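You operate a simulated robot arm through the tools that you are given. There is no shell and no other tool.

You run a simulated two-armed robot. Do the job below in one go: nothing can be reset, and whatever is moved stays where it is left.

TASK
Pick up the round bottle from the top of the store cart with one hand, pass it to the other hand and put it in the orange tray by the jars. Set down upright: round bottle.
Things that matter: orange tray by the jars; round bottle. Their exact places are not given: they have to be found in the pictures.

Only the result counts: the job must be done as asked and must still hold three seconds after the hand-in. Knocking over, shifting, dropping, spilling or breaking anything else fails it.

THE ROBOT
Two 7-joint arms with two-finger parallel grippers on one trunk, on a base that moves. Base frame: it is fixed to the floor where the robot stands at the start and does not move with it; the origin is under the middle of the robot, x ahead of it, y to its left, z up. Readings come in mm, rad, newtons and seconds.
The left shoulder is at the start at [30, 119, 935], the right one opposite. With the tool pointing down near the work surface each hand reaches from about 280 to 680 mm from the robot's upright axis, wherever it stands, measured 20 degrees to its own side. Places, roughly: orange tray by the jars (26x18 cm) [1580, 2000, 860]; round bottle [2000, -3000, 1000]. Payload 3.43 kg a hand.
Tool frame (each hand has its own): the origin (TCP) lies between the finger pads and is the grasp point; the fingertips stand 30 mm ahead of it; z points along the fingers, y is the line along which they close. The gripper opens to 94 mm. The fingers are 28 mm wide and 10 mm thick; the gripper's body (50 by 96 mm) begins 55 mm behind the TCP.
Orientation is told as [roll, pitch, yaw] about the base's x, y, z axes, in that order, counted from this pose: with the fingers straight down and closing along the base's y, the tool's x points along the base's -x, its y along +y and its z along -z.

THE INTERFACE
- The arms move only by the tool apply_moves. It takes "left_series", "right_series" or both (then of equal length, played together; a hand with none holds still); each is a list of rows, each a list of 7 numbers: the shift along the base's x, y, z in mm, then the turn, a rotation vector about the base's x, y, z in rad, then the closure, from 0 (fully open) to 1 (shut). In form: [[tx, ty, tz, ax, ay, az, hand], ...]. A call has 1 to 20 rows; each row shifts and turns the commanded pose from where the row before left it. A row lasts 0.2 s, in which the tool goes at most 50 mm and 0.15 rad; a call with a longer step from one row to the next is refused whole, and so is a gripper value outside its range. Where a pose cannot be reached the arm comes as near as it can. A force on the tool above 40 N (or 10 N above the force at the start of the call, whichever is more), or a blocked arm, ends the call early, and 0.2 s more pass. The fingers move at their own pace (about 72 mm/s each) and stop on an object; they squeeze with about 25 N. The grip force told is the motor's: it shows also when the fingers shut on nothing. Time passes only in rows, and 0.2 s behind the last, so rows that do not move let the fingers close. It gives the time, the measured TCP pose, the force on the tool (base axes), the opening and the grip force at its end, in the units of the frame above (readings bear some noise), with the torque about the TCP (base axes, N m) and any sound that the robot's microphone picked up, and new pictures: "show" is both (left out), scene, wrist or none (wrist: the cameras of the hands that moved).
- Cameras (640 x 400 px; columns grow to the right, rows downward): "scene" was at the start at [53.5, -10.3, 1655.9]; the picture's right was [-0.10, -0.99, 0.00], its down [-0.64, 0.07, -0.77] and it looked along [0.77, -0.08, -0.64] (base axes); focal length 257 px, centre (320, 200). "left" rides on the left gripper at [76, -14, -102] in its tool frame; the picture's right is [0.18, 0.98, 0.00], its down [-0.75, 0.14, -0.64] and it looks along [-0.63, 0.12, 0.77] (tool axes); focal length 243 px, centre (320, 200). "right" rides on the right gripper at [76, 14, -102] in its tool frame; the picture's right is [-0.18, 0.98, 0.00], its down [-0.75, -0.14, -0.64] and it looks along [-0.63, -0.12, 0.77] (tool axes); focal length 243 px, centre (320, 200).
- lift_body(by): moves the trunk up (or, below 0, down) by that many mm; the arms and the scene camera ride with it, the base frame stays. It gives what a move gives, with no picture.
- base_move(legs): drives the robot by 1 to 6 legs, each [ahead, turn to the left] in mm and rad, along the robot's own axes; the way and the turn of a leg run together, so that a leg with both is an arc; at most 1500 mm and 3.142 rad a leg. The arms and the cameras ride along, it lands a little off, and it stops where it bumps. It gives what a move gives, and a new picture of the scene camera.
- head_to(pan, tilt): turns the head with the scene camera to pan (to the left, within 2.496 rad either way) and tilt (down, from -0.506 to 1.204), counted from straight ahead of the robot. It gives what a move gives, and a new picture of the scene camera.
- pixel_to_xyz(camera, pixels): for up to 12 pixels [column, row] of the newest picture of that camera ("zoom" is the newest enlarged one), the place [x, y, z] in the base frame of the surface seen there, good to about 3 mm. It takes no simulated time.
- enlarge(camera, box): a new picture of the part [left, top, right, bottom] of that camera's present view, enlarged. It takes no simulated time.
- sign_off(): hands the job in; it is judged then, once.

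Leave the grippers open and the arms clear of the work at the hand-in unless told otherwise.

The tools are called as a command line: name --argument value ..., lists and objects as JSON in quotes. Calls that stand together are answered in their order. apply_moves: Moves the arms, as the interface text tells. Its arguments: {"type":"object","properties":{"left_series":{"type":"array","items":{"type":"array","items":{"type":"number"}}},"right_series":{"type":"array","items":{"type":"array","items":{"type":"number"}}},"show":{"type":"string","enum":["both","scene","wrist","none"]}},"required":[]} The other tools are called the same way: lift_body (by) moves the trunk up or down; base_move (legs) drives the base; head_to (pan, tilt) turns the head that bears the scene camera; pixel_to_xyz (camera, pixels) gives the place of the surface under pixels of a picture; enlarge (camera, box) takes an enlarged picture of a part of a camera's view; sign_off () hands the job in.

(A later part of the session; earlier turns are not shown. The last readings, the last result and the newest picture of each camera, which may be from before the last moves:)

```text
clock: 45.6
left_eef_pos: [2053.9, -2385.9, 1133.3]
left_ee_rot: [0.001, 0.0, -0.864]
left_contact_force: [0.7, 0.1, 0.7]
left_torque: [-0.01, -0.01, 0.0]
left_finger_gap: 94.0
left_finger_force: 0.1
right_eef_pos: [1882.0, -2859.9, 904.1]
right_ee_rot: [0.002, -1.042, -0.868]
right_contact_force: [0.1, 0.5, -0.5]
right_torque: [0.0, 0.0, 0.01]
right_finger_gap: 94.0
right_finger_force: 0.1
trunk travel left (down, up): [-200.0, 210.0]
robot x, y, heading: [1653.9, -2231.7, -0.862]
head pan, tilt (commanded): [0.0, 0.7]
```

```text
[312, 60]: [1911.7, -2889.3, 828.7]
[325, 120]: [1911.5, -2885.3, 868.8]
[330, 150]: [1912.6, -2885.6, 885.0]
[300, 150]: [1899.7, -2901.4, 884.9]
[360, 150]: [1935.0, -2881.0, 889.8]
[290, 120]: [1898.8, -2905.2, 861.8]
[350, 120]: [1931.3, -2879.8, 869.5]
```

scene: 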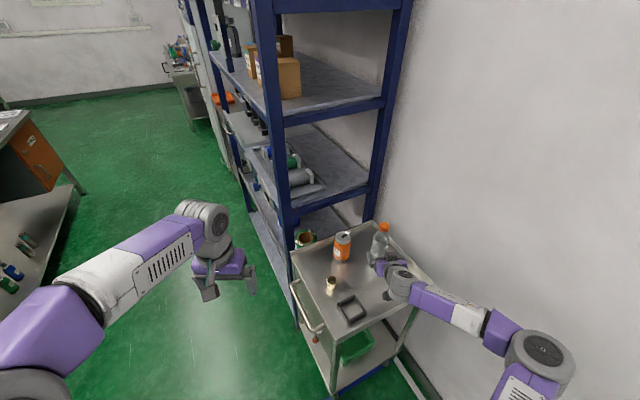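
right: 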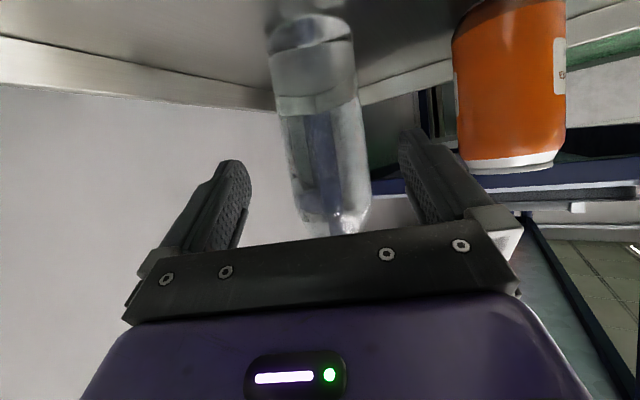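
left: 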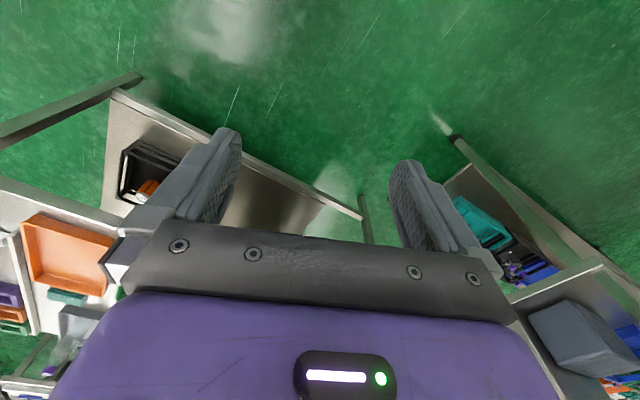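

Centre is 68 mm ahead and 4 mm left of the TCP. I advance the remaining 59 mm and settle, then close the fingers.

apply_moves --right_series '[[20.7, -21.4, -16, 0, 0, 0, 0], [20.7, -21.4, -16, 0, 0, 0, 0], [0, 0, 0, 0, 0, 0, 0]]'

```text
clock: 46.4
left_eef_pos: [2054.0, -2385.4, 1132.6]
left_ee_rot: [-0.001, 0.0, -0.863]
left_contact_force: [-0.1, 0.3, -0.2]
left_torque: [0.01, 0.0, 0.03]
left_finger_gap: 93.6
left_finger_force: 0.0
right_eef_pos: [1924.2, -2902.5, 874.8]
right_ee_rot: [0.001, -1.038, -0.868]
right_contact_force: [0.1, 0.1, 0.4]
right_torque: [-0.04, -0.03, -0.01]
right_finger_gap: 94.2
right_finger_force: 0.0
trunk travel left (down, up): [-200.0, 210.0]
robot x, y, heading: [1652.5, -2234.7, -0.869]
head pan, tilt (commanded): [0.0, 0.7]
```

scene: 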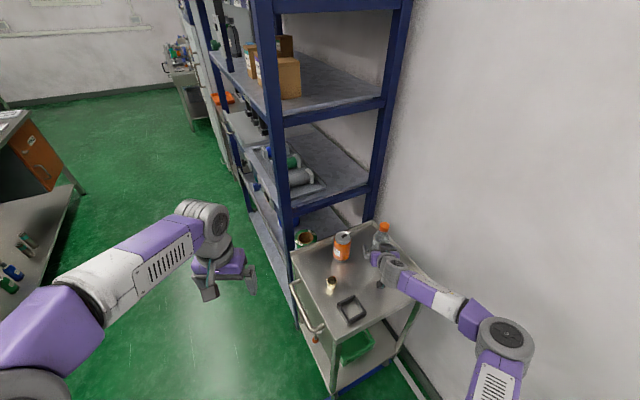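
right: 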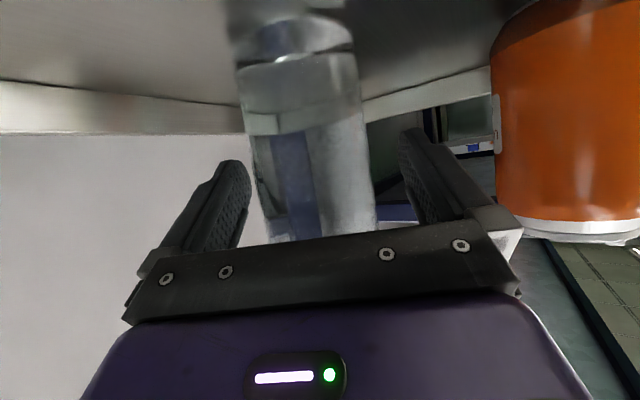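

In the wrist picture the bottle is slightly nearer the left-hand finger. I measure once more before closing.

pixel_to_xyz --camera "right" --pixels '[[300, 150], [310, 180], [320, 200], [270, 180], [355, 180], [265, 150], [345, 150], [238, 170], [410, 150]]'

```text
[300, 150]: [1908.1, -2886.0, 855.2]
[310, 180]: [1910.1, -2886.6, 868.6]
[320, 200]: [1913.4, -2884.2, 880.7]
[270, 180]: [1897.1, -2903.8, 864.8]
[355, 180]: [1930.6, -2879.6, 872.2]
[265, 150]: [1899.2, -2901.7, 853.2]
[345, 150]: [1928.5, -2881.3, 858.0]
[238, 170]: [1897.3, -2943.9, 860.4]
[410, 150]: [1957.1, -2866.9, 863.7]
```

The bottle is centred between the fingers within 2 mm. I close the right gripper.

apply_moves --right_series '[[0, 0, 0, 0, 0, 0, 1], [0, 0, 0, 0, 0, 0, 1], [0, 0, 0, 0, 0, 0, 1], [0, 0, 0, 0, 0, 0, 1]]'

```text
clock: 47.4
left_eef_pos: [2053.9, -2385.6, 1132.7]
left_ee_rot: [0.001, 0.0, -0.863]
left_contact_force: [0.9, -0.2, 0.0]
left_torque: [0.01, 0.0, 0.0]
left_finger_gap: 93.9
left_finger_force: 0.1
right_eef_pos: [1924.0, -2902.5, 874.4]
right_ee_rot: [0.001, -1.04, -0.87]
right_contact_force: [-1.1, -1.8, 0.4]
right_torque: [-0.03, 0.0, -0.03]
right_finger_gap: 67.8
right_finger_force: 24.8
trunk travel left (down, up): [-200.0, 210.0]
robot x, y, heading: [1656.8, -2231.1, -0.865]
head pan, tilt (commanded): [0.0, 0.7]
```

scene: 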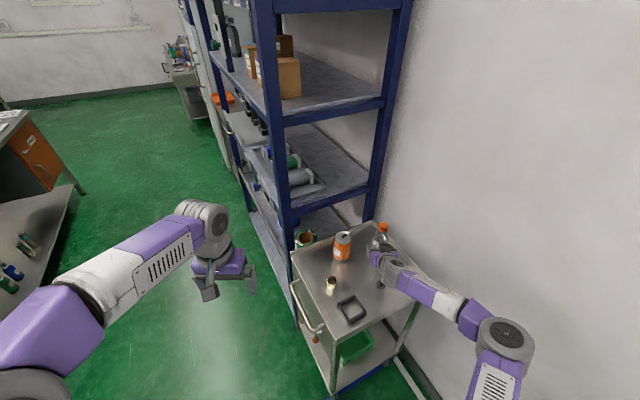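
right: 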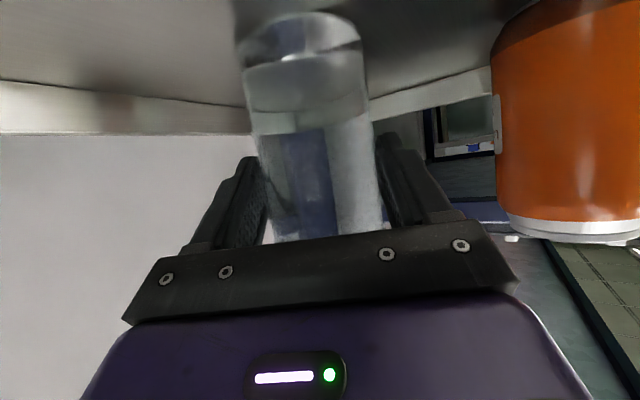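

Grip holds at 67.8 mm with ~25 N. I lift straight up 60 mm.

apply_moves --right_series '[[0, 0, 10, 0, 0, 0, 1], [0, 0, 20, 0, 0, 0, 1], [0, 0, 30, 0, 0, 0, 1], [0, 0, 0, 0, 0, 0, 1]]'

```text
clock: 48.4
left_eef_pos: [2053.9, -2387.9, 1131.8]
left_ee_rot: [0.0, 0.002, -0.863]
left_contact_force: [-0.8, -0.1, 0.2]
left_torque: [0.02, -0.03, 0.01]
left_finger_gap: 94.1
left_finger_force: 0.1
right_eef_pos: [1923.7, -2901.6, 934.0]
right_ee_rot: [0.002, -1.041, -0.87]
right_contact_force: [0.2, -0.1, -5.5]
right_torque: [0.04, 0.01, -0.01]
right_finger_gap: 67.7
right_finger_force: 24.9
trunk travel left (down, up): [-200.0, 210.0]
robot x, y, heading: [1652.5, -2233.3, -0.868]
head pan, tilt (commanded): [0.0, 0.7]
```

scene: 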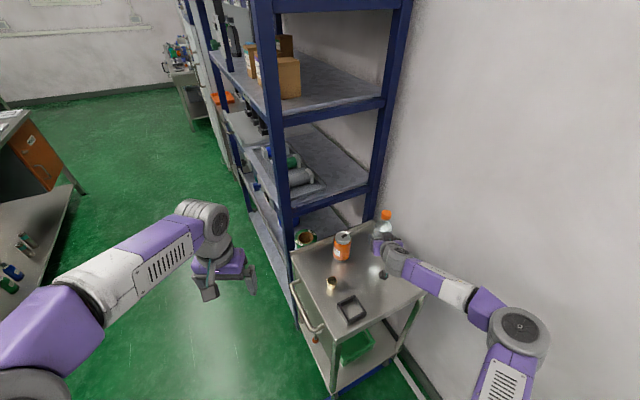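
right: 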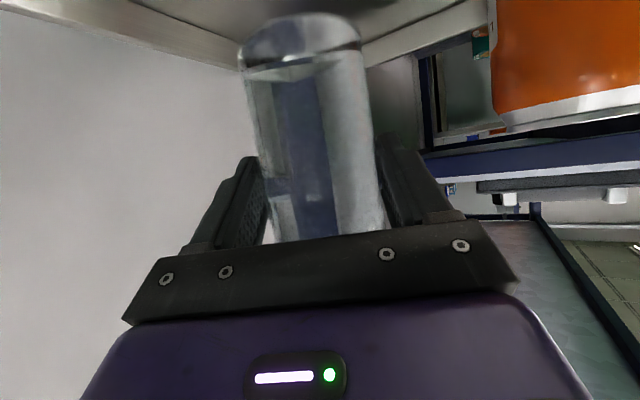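

The bottle is lifted (5.5 N). I raise it another 80 mm so its base clears the can, then draw it back toward me and to the left.

apply_moves --right_series '[[0, 0, 25, 0, 0, 0, 1], [0, 0, 30, 0, 0, 0, 1], [0, 0, 25, 0, 0, 0, 1], [-2.1, 31.8, 0, 0, 0, 0, 1], [-2.1, 31.8, 0, 0, 0, 0, 1], [-2.1, 31.8, 0, 0, 0, 0, 1], [-2.1, 31.8, 0, 0, 0, 0, 1], [-2.1, 31.8, 0, 0, 0, 0, 1], [-2.1, 31.8, 0, 0, 0, 0, 1], [0, 0, 0, 0, 0, 0, 1]]' --show "scene"

```text
clock: 50.6
left_eef_pos: [2053.7, -2387.1, 1132.4]
left_ee_rot: [-0.001, 0.0, -0.863]
left_contact_force: [-1.0, -0.2, -0.1]
left_torque: [-0.01, 0.01, 0.0]
left_finger_gap: 93.9
left_finger_force: 0.1
right_eef_pos: [1911.0, -2711.0, 1013.9]
right_ee_rot: [0.002, -1.041, -0.868]
right_contact_force: [0.1, -0.8, -5.0]
right_torque: [0.02, 0.02, -0.02]
right_finger_gap: 67.9
right_finger_force: 24.6
trunk travel left (down, up): [-200.0, 210.0]
robot x, y, heading: [1652.1, -2235.8, -0.868]
head pan, tilt (commanded): [0.0, 0.7]
```

scene: 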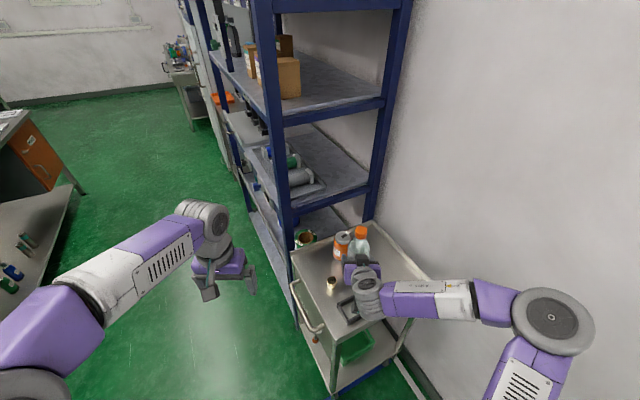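

Before leaving I look left to find a way toward the tray's aisle.

head_to --pan 1.3 --tilt 0.45

```text
clock: 52.0
left_eef_pos: [2054.1, -2385.6, 1132.1]
left_ee_rot: [0.002, 0.001, -0.862]
left_contact_force: [-0.6, 0.4, 0.3]
left_torque: [0.01, -0.02, 0.0]
left_finger_gap: 93.8
left_finger_force: 0.1
right_eef_pos: [1911.6, -2710.2, 1013.2]
right_ee_rot: [0.002, -1.04, -0.869]
right_contact_force: [0.2, 0.5, -5.1]
right_torque: [0.01, 0.03, 0.01]
right_finger_gap: 67.7
right_finger_force: 24.8
trunk travel left (down, up): [-200.0, 210.0]
robot x, y, heading: [1654.1, -2231.8, -0.864]
head pan, tilt (commanded): [1.3, 0.45]
```

scene: 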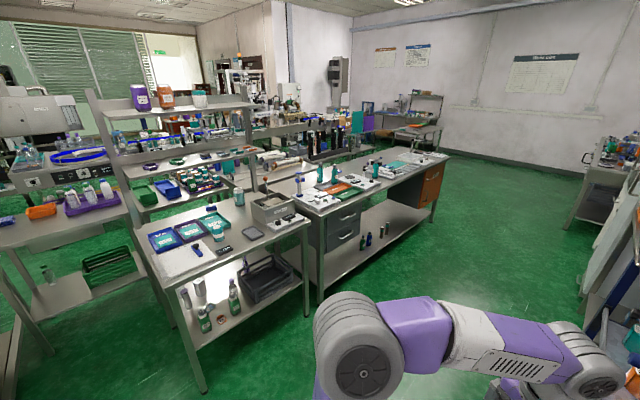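

pixel_to_xyz --camera "scene" --pixels '[[180, 280], [308, 222], [325, 290], [448, 155], [205, 385], [30, 240], [120, 225], [50, 350], [120, 330], [430, 210], [520, 180], [10, 300]]'

head_to --pan 2.1 --tilt 0.45

```text
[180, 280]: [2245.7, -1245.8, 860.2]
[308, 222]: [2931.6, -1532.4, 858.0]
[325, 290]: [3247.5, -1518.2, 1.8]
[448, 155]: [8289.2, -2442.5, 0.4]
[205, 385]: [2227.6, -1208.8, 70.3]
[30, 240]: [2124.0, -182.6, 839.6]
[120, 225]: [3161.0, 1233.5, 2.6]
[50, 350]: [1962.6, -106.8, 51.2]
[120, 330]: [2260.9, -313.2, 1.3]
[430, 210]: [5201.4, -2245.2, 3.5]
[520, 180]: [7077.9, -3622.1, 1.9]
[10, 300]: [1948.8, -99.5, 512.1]
```

```text
clock: 53.2
left_eef_pos: [2054.8, -2386.2, 1131.9]
left_ee_rot: [0.0, 0.0, -0.862]
left_contact_force: [0.0, -0.8, -0.8]
left_torque: [-0.01, 0.01, -0.01]
left_finger_gap: 94.1
left_finger_force: 0.2
right_eef_pos: [1911.0, -2709.8, 1014.5]
right_ee_rot: [0.002, -1.041, -0.868]
right_contact_force: [0.0, -0.1, -5.7]
right_torque: [0.04, 0.02, 0.04]
right_finger_gap: 67.8
right_finger_force: 25.4
trunk travel left (down, up): [-200.0, 210.0]
robot x, y, heading: [1652.1, -2235.9, -0.861]
head pan, tilt (commanded): [2.1, 0.45]
```

scene: 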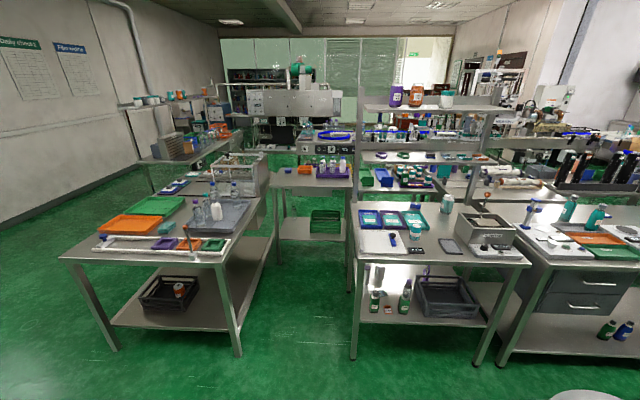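

Two gaps show: left and right of the narrow middle table (at ~315,200). I measure corners and floor points.

pixel_to_xyz --camera "scene" --pixels '[[238, 352], [263, 197], [278, 265], [282, 186], [351, 183], [348, 255], [352, 355], [350, 205], [215, 258], [320, 280], [272, 250], [345, 215]]'

enlarge --camera "scene" --box '[200, 110, 380, 290]'

```text
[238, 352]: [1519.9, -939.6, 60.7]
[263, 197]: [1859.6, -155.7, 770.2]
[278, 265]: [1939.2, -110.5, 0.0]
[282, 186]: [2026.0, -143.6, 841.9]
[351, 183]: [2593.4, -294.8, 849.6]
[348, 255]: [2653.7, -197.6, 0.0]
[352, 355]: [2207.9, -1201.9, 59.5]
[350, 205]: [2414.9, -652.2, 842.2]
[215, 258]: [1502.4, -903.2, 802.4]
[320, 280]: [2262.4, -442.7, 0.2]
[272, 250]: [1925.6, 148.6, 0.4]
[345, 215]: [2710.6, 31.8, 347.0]
```

```text
2.22 times, centred on (290, 200) of scene
```

zoom: 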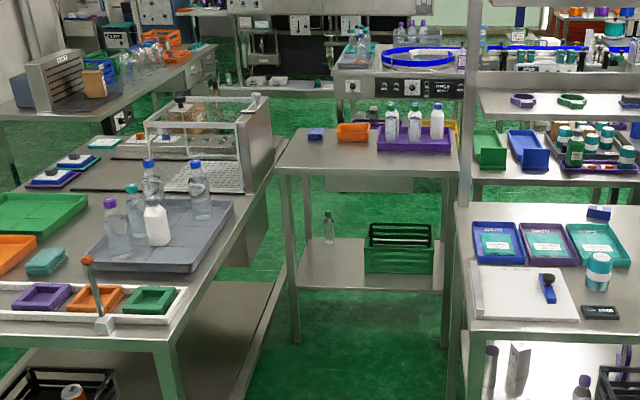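

The gap there ends at the middle table and is too narrow further on, so I'll go back and around by the left side of the tray's bench. I turn left by 3.6 rad (bottle stays ~570 mm from my axis, clear of everything) and drive 1450 mm back along the aisle.

base_move --legs '[[0, 1.8], [0, 1.8], [1450, 0]]'

head_to --pan 0.0 --tilt 0.5

```text
clock: 68.9
left_eef_pos: [-71.2, -1728.0, 1133.2]
left_ee_rot: [0.0, -0.001, 2.735]
left_contact_force: [0.6, -0.1, -0.7]
left_torque: [-0.01, -0.01, 0.02]
left_finger_gap: 94.0
left_finger_force: 0.0
right_eef_pos: [-84.4, -1374.3, 1013.9]
right_ee_rot: [0.002, -1.041, 2.729]
right_contact_force: [0.6, 0.4, -5.2]
right_torque: [-0.03, -0.03, 0.0]
right_finger_gap: 67.7
right_finger_force: 25.3
trunk travel left (down, up): [-200.0, 210.0]
robot x, y, heading: [354.6, -1690.5, 2.73]
head pan, tilt (commanded): [2.1, 0.45]
```

scene: 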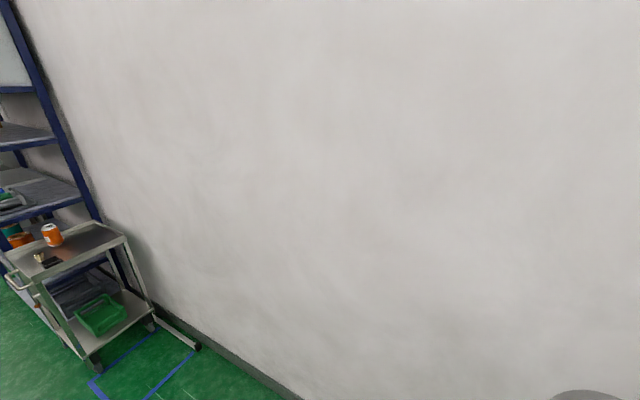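

```text
clock: 70.9
left_eef_pos: [-71.7, -1729.3, 1132.2]
left_ee_rot: [0.0, 0.0, 2.735]
left_contact_force: [0.7, 0.3, -0.3]
left_torque: [-0.01, -0.02, -0.01]
left_finger_gap: 94.0
left_finger_force: 0.0
right_eef_pos: [-84.4, -1375.2, 1013.6]
right_ee_rot: [0.002, -1.038, 2.731]
right_contact_force: [-0.6, 0.2, -6.7]
right_torque: [-0.03, -0.04, -0.03]
right_finger_gap: 68.0
right_finger_force: 24.8
trunk travel left (down, up): [-200.0, 210.0]
robot x, y, heading: [356.1, -1690.8, 2.729]
head pan, tilt (commanded): [0.0, 0.499]
```

scene: 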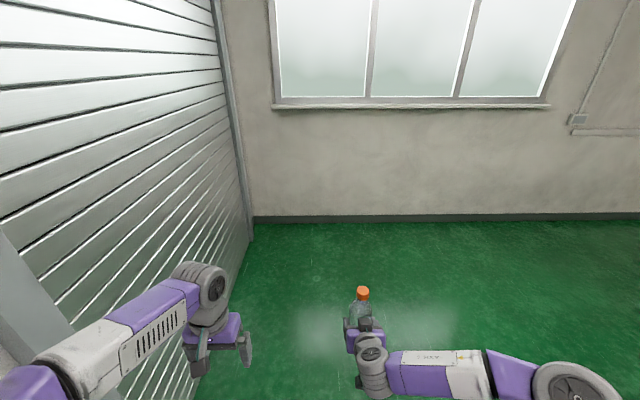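

There's open floor here, so I do the hand-over now. I bring the right hand with the bottle 83 mm left and 50 mm down to the middle, and raise the left hand by 60 mm.

apply_moves --right_series '[[-11.1, -25.4, -16.7, 0, 0, 0, 1], [-11.1, -25.4, -16.7, 0, 0, 0, 1], [-11.1, -25.4, -16.7, 0, 0, 0, 1], [0, 0, 0, 0, 0, 0, 1]]' --left_series '[[0, 0, 20, 0, 0, 0, 0], [0, 0, 20, 0, 0, 0, 0], [0, 0, 20, 0, 0, 0, 0], [0, 0, 0, 0, 0, 0, 0]]'

head_to --pan 0.0 --tilt 0.8

```text
clock: 71.9
left_eef_pos: [-70.9, -1727.2, 1192.8]
left_ee_rot: [-0.001, -0.001, 2.735]
left_contact_force: [0.2, -0.3, 0.1]
left_torque: [0.0, -0.03, 0.01]
left_finger_gap: 94.0
left_finger_force: 0.1
right_eef_pos: [-117.5, -1448.9, 961.8]
right_ee_rot: [0.004, -1.039, 2.728]
right_contact_force: [-0.2, -0.7, -5.3]
right_torque: [-0.04, -0.03, -0.01]
right_finger_gap: 67.7
right_finger_force: 24.7
trunk travel left (down, up): [-200.0, 210.0]
robot x, y, heading: [357.5, -1690.0, 2.735]
head pan, tilt (commanded): [0.0, 0.499]
```

scene: 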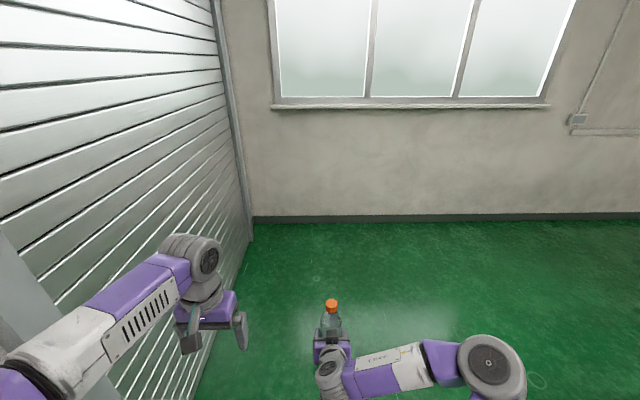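
right: 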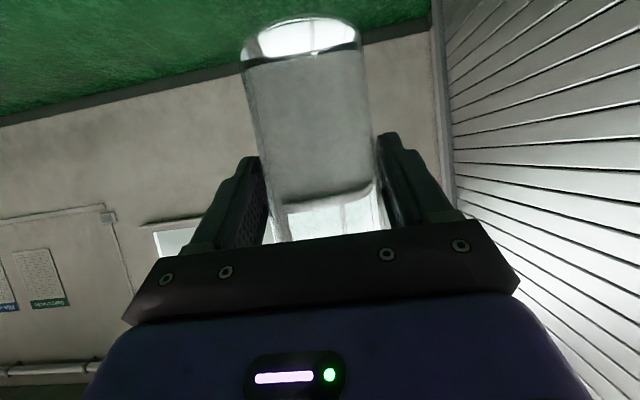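
left: 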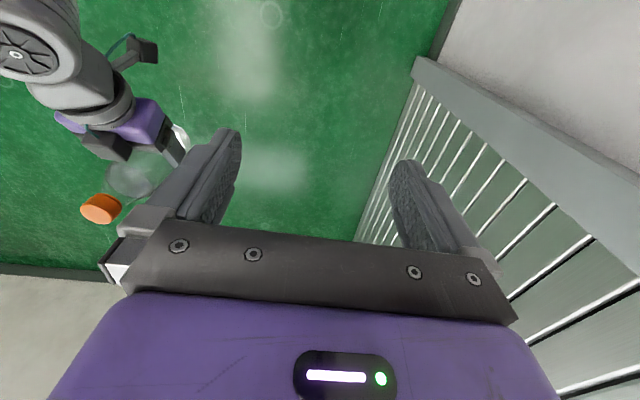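

```text
clock: 72.7
left_eef_pos: [-71.1, -1727.7, 1191.5]
left_ee_rot: [-0.001, 0.001, 2.736]
left_contact_force: [-0.1, 0.5, -0.6]
left_torque: [-0.02, -0.01, -0.01]
left_finger_gap: 93.9
left_finger_force: 0.1
right_eef_pos: [-117.8, -1449.5, 963.0]
right_ee_rot: [0.003, -1.041, 2.728]
right_contact_force: [-0.4, 0.6, -5.5]
right_torque: [0.0, -0.08, -0.02]
right_finger_gap: 68.0
right_finger_force: 25.1
trunk travel left (down, up): [-200.0, 210.0]
robot x, y, heading: [356.8, -1690.9, 2.734]
head pan, tilt (commanded): [0.0, 0.799]
```

scene: 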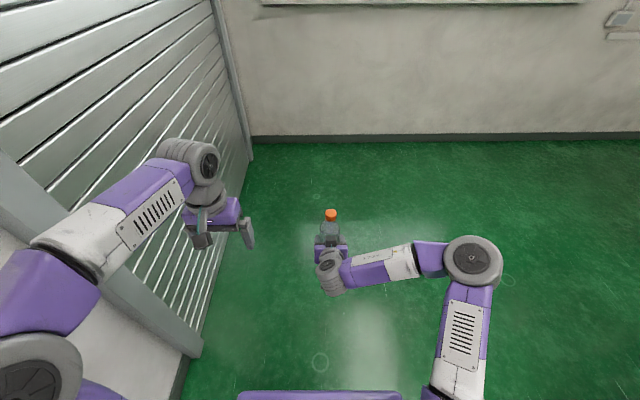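

Cap is at (331,215). I enlarge and measure it.

enlarge --camera "scene" --box '[295, 195, 370, 300]'

pixel_to_xyz --camera "left" --pixels '[[95, 208], [105, 205], [88, 212], [115, 212], [100, 220]]'

```text
3.81 times, centred on (332, 248) of scene
```

zoom: 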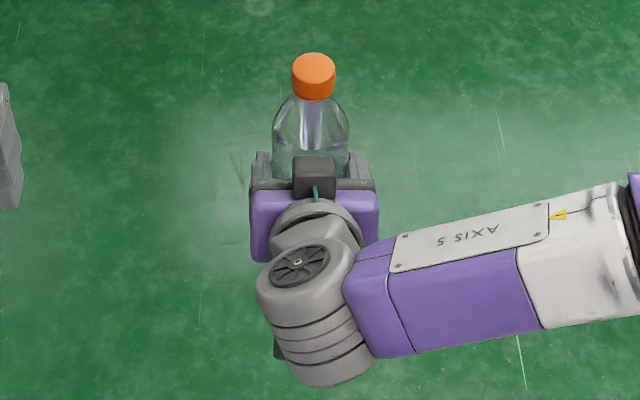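

```text
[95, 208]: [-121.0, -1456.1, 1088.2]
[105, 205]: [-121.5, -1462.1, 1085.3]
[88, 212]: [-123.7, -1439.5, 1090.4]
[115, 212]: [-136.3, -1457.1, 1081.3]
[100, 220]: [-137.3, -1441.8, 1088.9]
```

pixel_to_xyz --camera "zoom" --pixels '[[314, 66], [300, 66], [328, 66], [314, 58], [314, 75], [314, 95], [300, 90], [328, 90], [310, 140], [314, 175], [300, 270], [340, 190]]'

```text
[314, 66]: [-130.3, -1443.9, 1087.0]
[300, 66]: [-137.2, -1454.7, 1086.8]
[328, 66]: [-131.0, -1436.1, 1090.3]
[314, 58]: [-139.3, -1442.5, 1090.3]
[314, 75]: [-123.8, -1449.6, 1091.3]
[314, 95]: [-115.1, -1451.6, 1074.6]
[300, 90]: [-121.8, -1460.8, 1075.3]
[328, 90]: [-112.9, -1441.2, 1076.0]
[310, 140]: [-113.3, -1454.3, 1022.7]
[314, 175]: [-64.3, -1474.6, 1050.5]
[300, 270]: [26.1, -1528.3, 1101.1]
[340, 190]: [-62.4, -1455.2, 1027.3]
```

Cap centre ≈ (−130,−1445), top z≈1089. I move the left hand (fingers down, open) over it at z≈1191.

apply_moves --left_series '[[-8.4, 40.4, 0, 0, 0, 0, 0], [-8.4, 40.4, 0, 0, 0, 0, 0], [-8.4, 40.4, 0, 0, 0, 0, 0], [-8.4, 40.4, 0, 0, 0, 0, 0], [-8.4, 40.4, 0, 0, 0, 0, 0], [-8.4, 40.4, 0, 0, 0, 0, 0], [-8.4, 40.4, 0, 0, 0, 0, 0], [0, 0, 0, 0, 0, 0, 0]]'

```text
clock: 74.5
left_eef_pos: [-120.5, -1455.5, 1192.2]
left_ee_rot: [-0.001, 0.003, 2.737]
left_contact_force: [-0.3, -0.4, 1.0]
left_torque: [-0.01, 0.0, 0.02]
left_finger_gap: 94.0
left_finger_force: 0.0
left hand out of reach, approached as far as the arm can: row 7
right_eef_pos: [-118.0, -1449.8, 963.6]
right_ee_rot: [0.0, -1.041, 2.73]
right_contact_force: [-0.6, 0.0, -5.1]
right_torque: [-0.02, -0.08, 0.01]
right_finger_gap: 67.9
right_finger_force: 25.0
trunk travel left (down, up): [-200.0, 210.0]
robot x, y, heading: [355.8, -1689.1, 2.733]
head pan, tilt (commanded): [0.0, 0.799]
```

scene: 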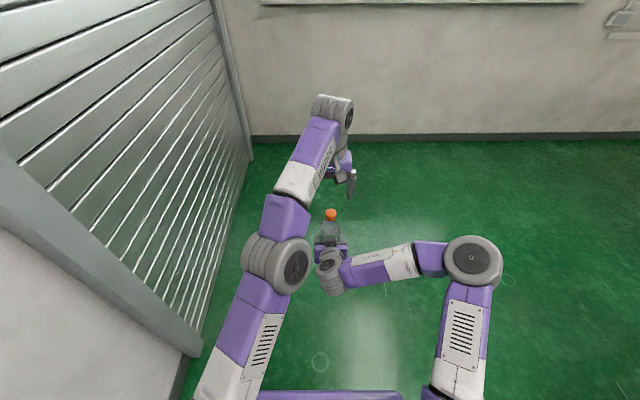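
left: 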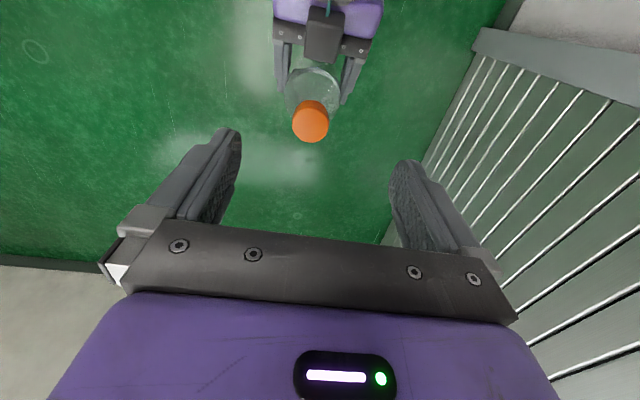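

The left arm is at its limit there at this height (530 mm ahead). I lower the bottle by 90 mm and pull it 20 mm nearer, where the left hand reaches more easily; the left hand comes down 60 mm in step.

apply_moves --right_series '[[4.6, -2, -22.5, 0, 0, 0, 1], [4.6, -2, -22.5, 0, 0, 0, 1], [4.6, -2, -22.5, 0, 0, 0, 1], [4.6, -2, -22.5, 0, 0, 0, 1], [0, 0, 0, 0, 0, 0, 1]]' --left_series '[[0, 0, 0, 0, 0, 0, 0], [0, 0, -20, 0, 0, 0, 0], [0, 0, -20, 0, 0, 0, 0], [0, 0, -20, 0, 0, 0, 0], [0, 0, 0, 0, 0, 0, 0]]'

```text
clock: 75.7
left_eef_pos: [-119.4, -1455.5, 1131.3]
left_ee_rot: [0.0, 0.0, 2.735]
left_contact_force: [0.5, 0.2, -0.5]
left_torque: [-0.01, 0.01, -0.02]
left_finger_gap: 93.9
left_finger_force: 0.1
right_eef_pos: [-100.7, -1457.4, 874.3]
right_ee_rot: [0.001, -1.041, 2.729]
right_contact_force: [0.2, -0.3, -5.4]
right_torque: [-0.01, -0.08, -0.01]
right_finger_gap: 67.9
right_finger_force: 24.9
trunk travel left (down, up): [-200.0, 210.0]
robot x, y, heading: [355.4, -1688.5, 2.736]
head pan, tilt (commanded): [0.0, 0.799]
```

scene: 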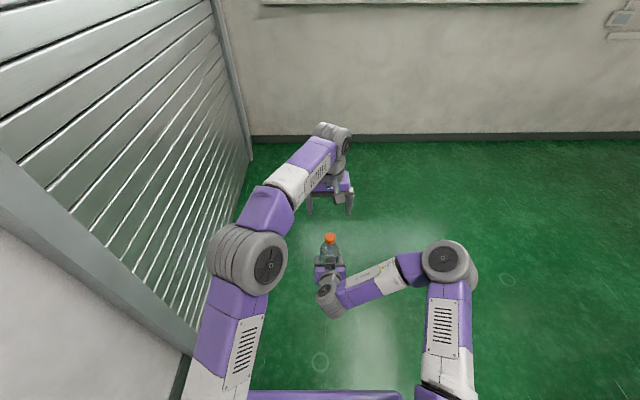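
right: 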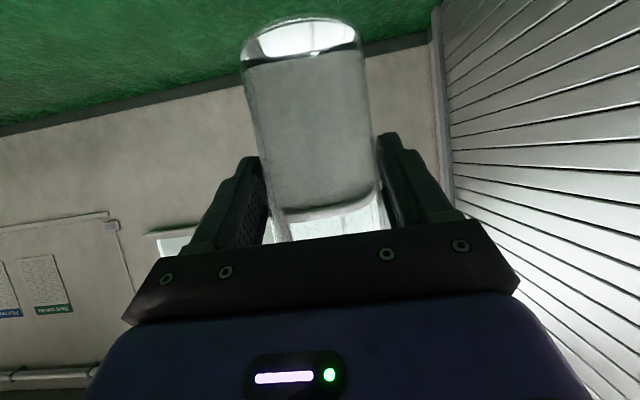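
left: 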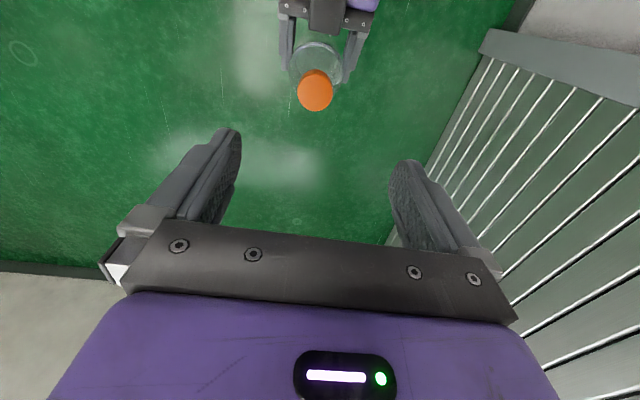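

Now I measure the cap with the left wrist camera and the scene camera.

pixel_to_xyz --camera "left" --pixels '[[316, 88], [305, 88], [327, 88], [316, 80], [316, 98], [300, 92], [331, 92]]'

enlarge --camera "scene" --box '[300, 215, 365, 300]'

```text
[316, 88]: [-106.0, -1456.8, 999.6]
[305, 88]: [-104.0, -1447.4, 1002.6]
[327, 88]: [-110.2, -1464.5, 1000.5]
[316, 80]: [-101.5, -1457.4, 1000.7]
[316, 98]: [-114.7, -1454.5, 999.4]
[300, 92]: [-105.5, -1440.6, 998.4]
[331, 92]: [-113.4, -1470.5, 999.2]
```

```text
4.71 times, centred on (332, 258) of scene
```

zoom: 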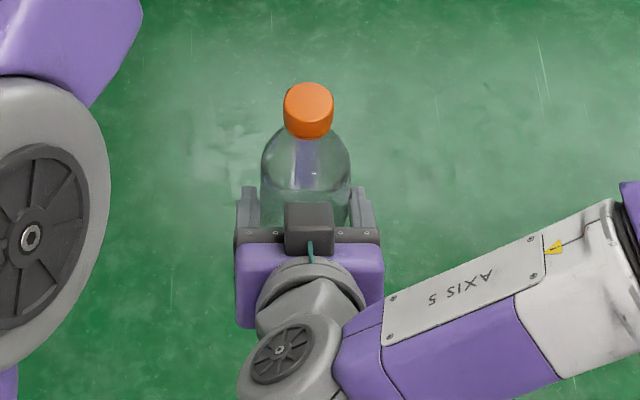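

pixel_to_xyz --camera "zoom" --pixels '[[309, 100], [288, 100], [330, 100], [309, 88], [309, 114], [309, 130], [295, 125], [322, 125]]'

```text
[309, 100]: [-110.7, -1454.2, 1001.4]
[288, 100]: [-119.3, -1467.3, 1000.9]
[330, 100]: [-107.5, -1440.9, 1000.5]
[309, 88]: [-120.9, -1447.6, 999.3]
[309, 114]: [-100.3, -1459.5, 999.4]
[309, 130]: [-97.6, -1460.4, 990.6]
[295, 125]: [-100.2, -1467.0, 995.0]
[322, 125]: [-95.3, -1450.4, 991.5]
```

Cap centre ≈ (−110,−1455), top 1001. I bring the left hand down around the cap: 4 of 5 steps, then check.

apply_moves --left_series '[[2.4, 0.1, -25.5, 0, 0, 0, 0], [2.4, 0.1, -25.5, 0, 0, 0, 0], [2.4, 0.1, -25.5, 0, 0, 0, 0], [2.4, 0.1, -25.5, 0, 0, 0, 0], [0, 0, 0, 0, 0, 0, 0]]'

```text
clock: 76.9
left_eef_pos: [-111.1, -1454.5, 1030.1]
left_ee_rot: [-0.001, 0.003, 2.735]
left_contact_force: [0.8, 0.2, -0.7]
left_torque: [-0.02, 0.05, 0.0]
left_finger_gap: 94.2
left_finger_force: 0.1
right_eef_pos: [-98.9, -1457.2, 874.7]
right_ee_rot: [0.003, -1.041, 2.731]
right_contact_force: [-0.5, 0.0, -6.1]
right_torque: [-0.02, -0.06, 0.04]
right_finger_gap: 67.9
right_finger_force: 24.6
trunk travel left (down, up): [-200.0, 210.0]
robot x, y, heading: [358.1, -1692.7, 2.732]
head pan, tilt (commanded): [0.0, 0.799]
```

scene: 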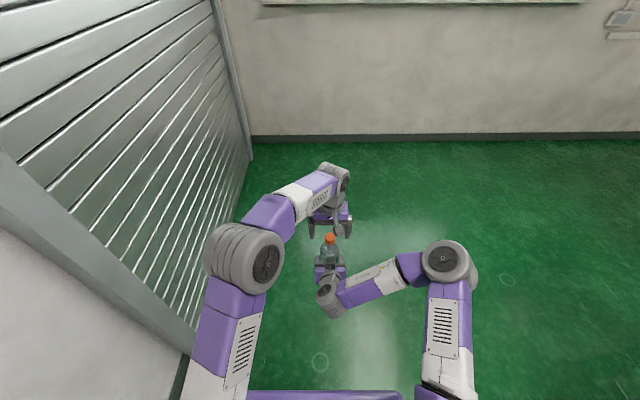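
left: 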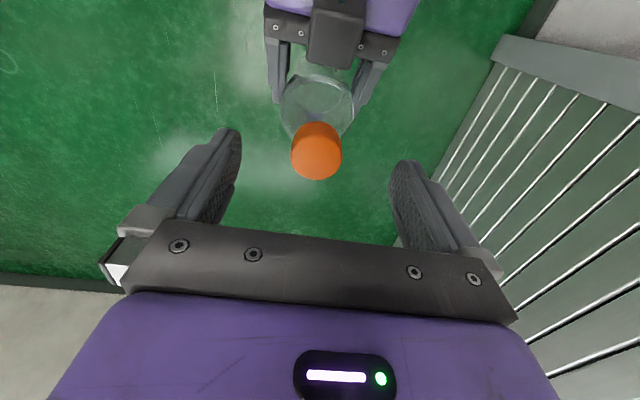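

The cap sits centred between the left fingers. I check the numbers and then go the last 26 mm down.

pixel_to_xyz --camera "left" --pixels '[[316, 146], [294, 150], [339, 150], [316, 128], [316, 164], [316, 174], [238, 165], [400, 185]]'

apply_moves --left_series '[[0, 0, -13, 0, 0, 0, 0], [0, 0, -13, 0, 0, 0, 0], [0, 0, 0, 0, 0, 0, 0]]'

```text
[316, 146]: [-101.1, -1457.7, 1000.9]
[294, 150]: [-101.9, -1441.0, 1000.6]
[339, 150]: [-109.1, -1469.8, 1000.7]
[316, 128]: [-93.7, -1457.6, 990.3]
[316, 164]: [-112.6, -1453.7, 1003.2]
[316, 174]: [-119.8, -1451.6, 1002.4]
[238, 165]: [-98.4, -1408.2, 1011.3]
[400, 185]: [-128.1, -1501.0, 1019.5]
```

```text
clock: 77.7
left_eef_pos: [-110.1, -1454.8, 1002.9]
left_ee_rot: [0.001, 0.0, 2.734]
left_contact_force: [0.2, -0.9, -0.2]
left_torque: [0.03, -0.01, -0.04]
left_finger_gap: 94.1
left_finger_force: 0.1
right_eef_pos: [-99.5, -1457.5, 875.0]
right_ee_rot: [0.002, -1.04, 2.731]
right_contact_force: [-0.8, 0.1, -4.4]
right_torque: [-0.03, -0.03, 0.03]
right_finger_gap: 67.8
right_finger_force: 24.7
trunk travel left (down, up): [-200.0, 210.0]
robot x, y, heading: [355.3, -1685.4, 2.734]
head pan, tilt (commanded): [0.0, 0.799]
```

scene: 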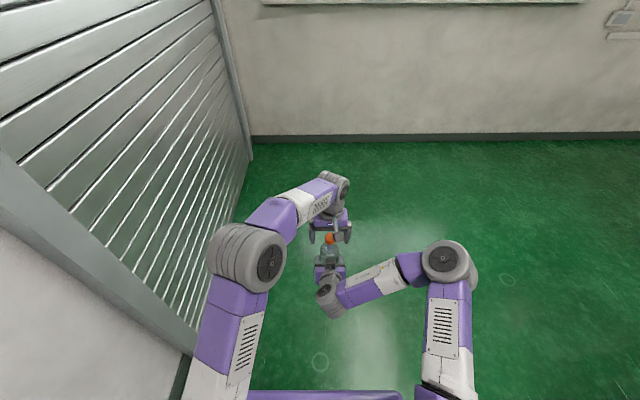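
left: 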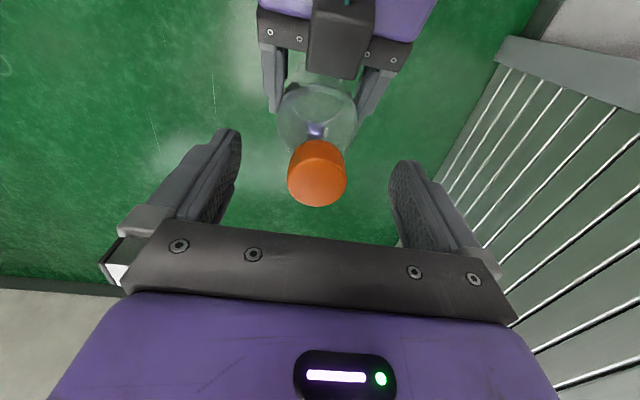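

Left TCP is on the cap. I close the left gripper while the right hand keeps its grip.

apply_moves --left_series '[[0, 0, 0, 0, 0, 0, 1], [0, 0, 0, 0, 0, 0, 1], [0, 0, 0, 0, 0, 0, 1], [0, 0, 0, 0, 0, 0, 1], [0, 0, 0, 0, 0, 0, 1]]' --right_series '[[0, 0, 0, 0, 0, 0, 1], [0, 0, 0, 0, 0, 0, 1], [0, 0, 0, 0, 0, 0, 1], [0, 0, 0, 0, 0, 0, 1], [0, 0, 0, 0, 0, 0, 1]]'

```text
clock: 78.9
left_eef_pos: [-109.8, -1453.8, 1002.5]
left_ee_rot: [-0.003, 0.0, 2.731]
left_contact_force: [1.8, 5.8, 0.7]
left_torque: [0.25, -0.06, -0.26]
left_finger_gap: 32.2
left_finger_force: 24.8
right_eef_pos: [-98.8, -1459.0, 874.4]
right_ee_rot: [0.002, -1.04, 2.731]
right_contact_force: [-1.0, -4.9, -4.4]
right_torque: [0.44, -0.17, 0.32]
right_finger_gap: 67.6
right_finger_force: 25.2
trunk travel left (down, up): [-200.0, 210.0]
robot x, y, heading: [354.1, -1690.5, 2.734]
head pan, tilt (commanded): [0.0, 0.799]
```

scene: 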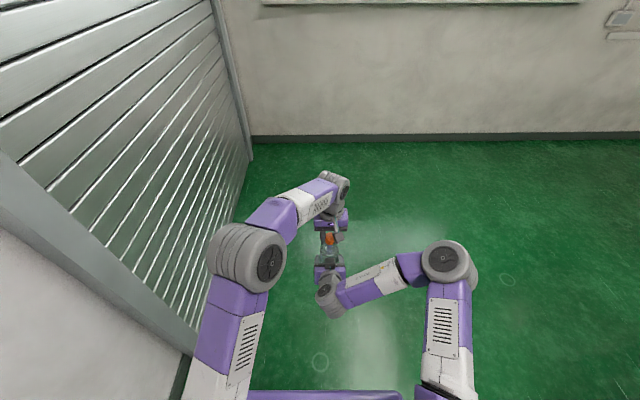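
right: 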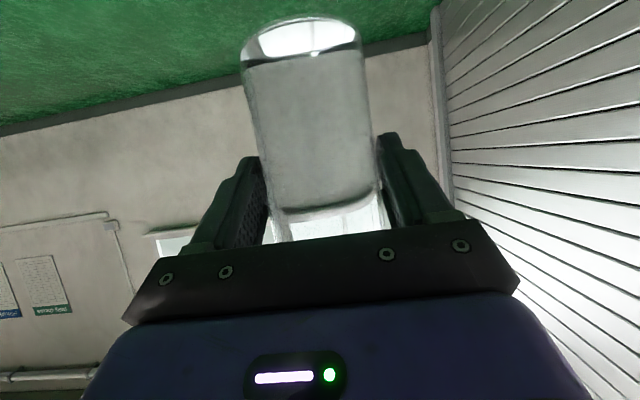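
left: 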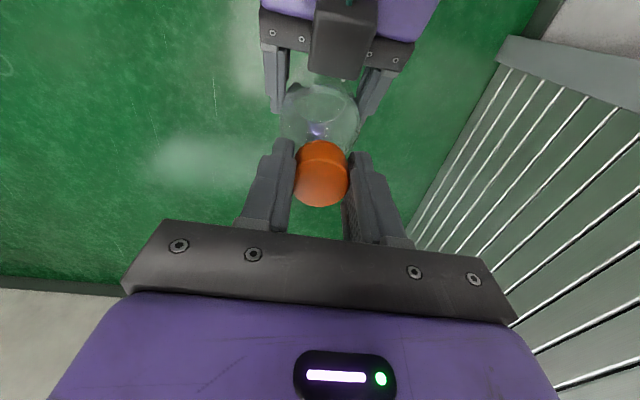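

Left grip holds at 32 mm with ~25 N. Now I open the right gripper, keeping the left closed.

apply_moves --right_series '[[0, 0, 0, 0, 0, 0, 0.8], [0, 0, 0, 0, 0, 0, 0.5], [0, 0, 0, 0, 0, 0, 0], [0, 0, 0, 0, 0, 0, 0], [0, 0, 0, 0, 0, 0, 0]]' --left_series '[[0, 0, 0, 0, 0, 0, 1], [0, 0, 0, 0, 0, 0, 1], [0, 0, 0, 0, 0, 0, 1], [0, 0, 0, 0, 0, 0, 1], [0, 0, 0, 0, 0, 0, 1]]'

```text
clock: 80.1
left_eef_pos: [-110.3, -1454.6, 1002.9]
left_ee_rot: [0.001, 0.002, 2.735]
left_contact_force: [0.4, 0.1, 0.2]
left_torque: [-0.01, -0.01, -0.04]
left_finger_gap: 32.1
left_finger_force: 24.3
right_eef_pos: [-99.3, -1457.6, 874.2]
right_ee_rot: [0.001, -1.04, 2.729]
right_contact_force: [0.3, -0.2, -0.2]
right_torque: [-0.02, -0.02, 0.01]
right_finger_gap: 94.4
right_finger_force: 0.1
trunk travel left (down, up): [-200.0, 210.0]
robot x, y, heading: [355.8, -1686.7, 2.735]
head pan, tilt (commanded): [0.0, 0.799]
```

scene: 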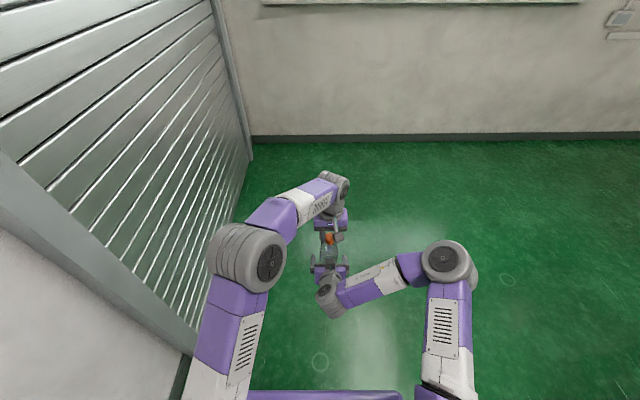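
right: 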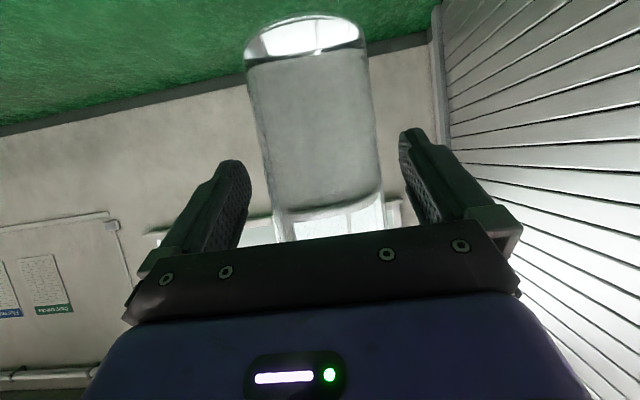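
left: 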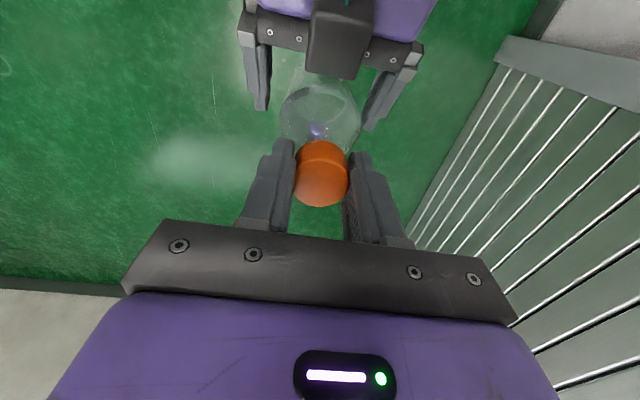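

The right hand is free of the bottle, and the left still holds it. I draw the right hand straight back in small steps.

apply_moves --right_series '[[9.2, -4.0, 0, 0, 0, 0, 0], [12.9, -5.6, 0, 0, 0, 0, 0], [12.9, -5.6, 0, 0, 0, 0, 0], [12.9, -5.6, 0, 0, 0, 0, 0], [0, 0, 0, 0, 0, 0, 0]]' --left_series '[[0, 0, 0, 0, 0, 0, 1], [0, 0, 0, 0, 0, 0, 1], [0, 0, 0, 0, 0, 0, 1], [0, 0, 0, 0, 0, 0, 1], [0, 0, 0, 0, 0, 0, 1]]'

```text
clock: 81.3
left_eef_pos: [-110.2, -1455.0, 1002.9]
left_ee_rot: [0.0, 0.001, 2.735]
left_contact_force: [-0.8, -0.8, -0.3]
left_torque: [0.0, -0.01, 0.0]
left_finger_gap: 32.4
left_finger_force: 25.3
right_eef_pos: [-51.1, -1480.2, 873.0]
right_ee_rot: [0.0, -1.038, 2.729]
right_contact_force: [-0.2, -0.3, -0.6]
right_torque: [-0.02, -0.03, -0.03]
right_finger_gap: 94.2
right_finger_force: 0.1
trunk travel left (down, up): [-200.0, 210.0]
robot x, y, heading: [354.4, -1686.2, 2.736]
head pan, tilt (commanded): [0.0, 0.799]
```

scene: 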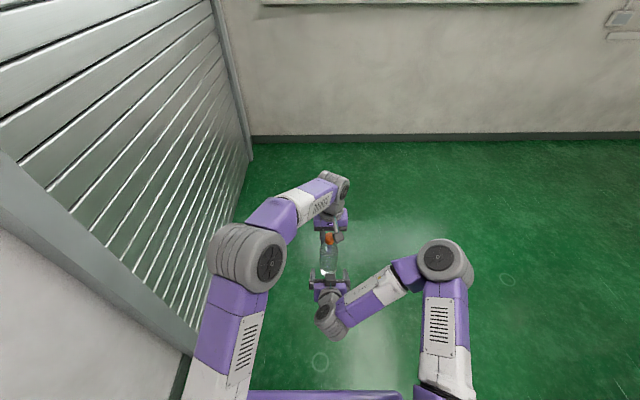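
right: 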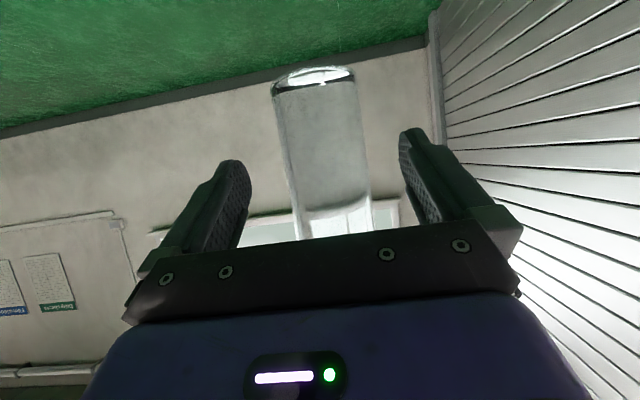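
left: 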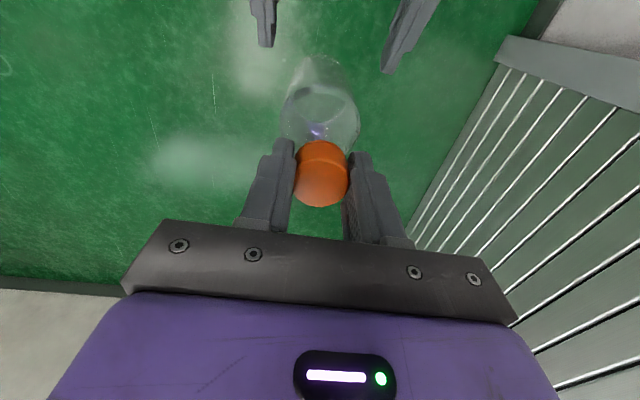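

The right fingertips are now just behind the bottle. I retreat a bit more, while the left hand moves the bottle 20 mm forward and 10 mm up to see that it is really carried.

apply_moves --right_series '[[9.2, -4.0, 0, 0, 0, 0, 0], [9.2, -4.0, 0, 0, 0, 0, 0], [0, 0, 0, 0, 0, 0, 0]]' --left_series '[[-9.2, 4.0, 5, 0, 0, 0, 1], [-9.2, 4.0, 5, 0, 0, 0, 1], [0, 0, 0, 0, 0, 0, 1]]'

```text
clock: 82.1
left_eef_pos: [-127.4, -1447.7, 1013.4]
left_ee_rot: [0.0, 0.0, 2.736]
left_contact_force: [0.6, -0.4, -5.9]
left_torque: [0.04, -0.01, 0.01]
left_finger_gap: 32.0
left_finger_force: 25.2
right_eef_pos: [-32.4, -1488.1, 873.6]
right_ee_rot: [0.002, -1.041, 2.729]
right_contact_force: [-0.6, -0.2, 0.3]
right_torque: [0.02, 0.0, 0.02]
right_finger_gap: 94.1
right_finger_force: 0.0
trunk travel left (down, up): [-200.0, 210.0]
robot x, y, heading: [356.8, -1691.3, 2.734]
head pan, tilt (commanded): [0.0, 0.799]
```

scene: 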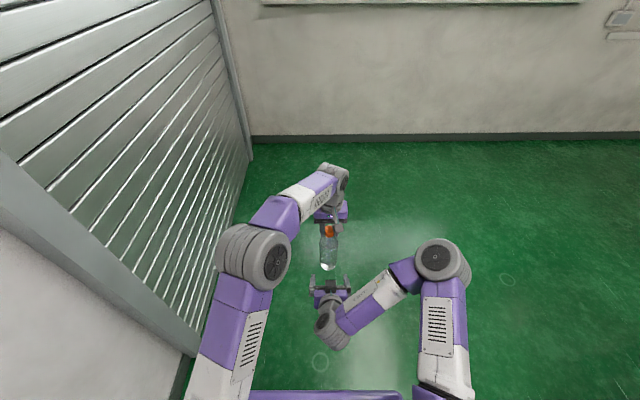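
right: 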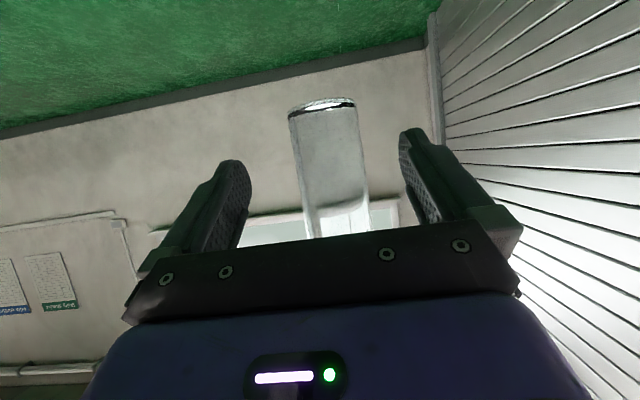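
left: 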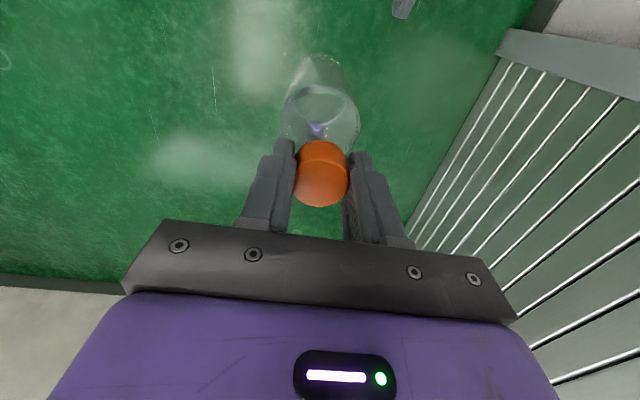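

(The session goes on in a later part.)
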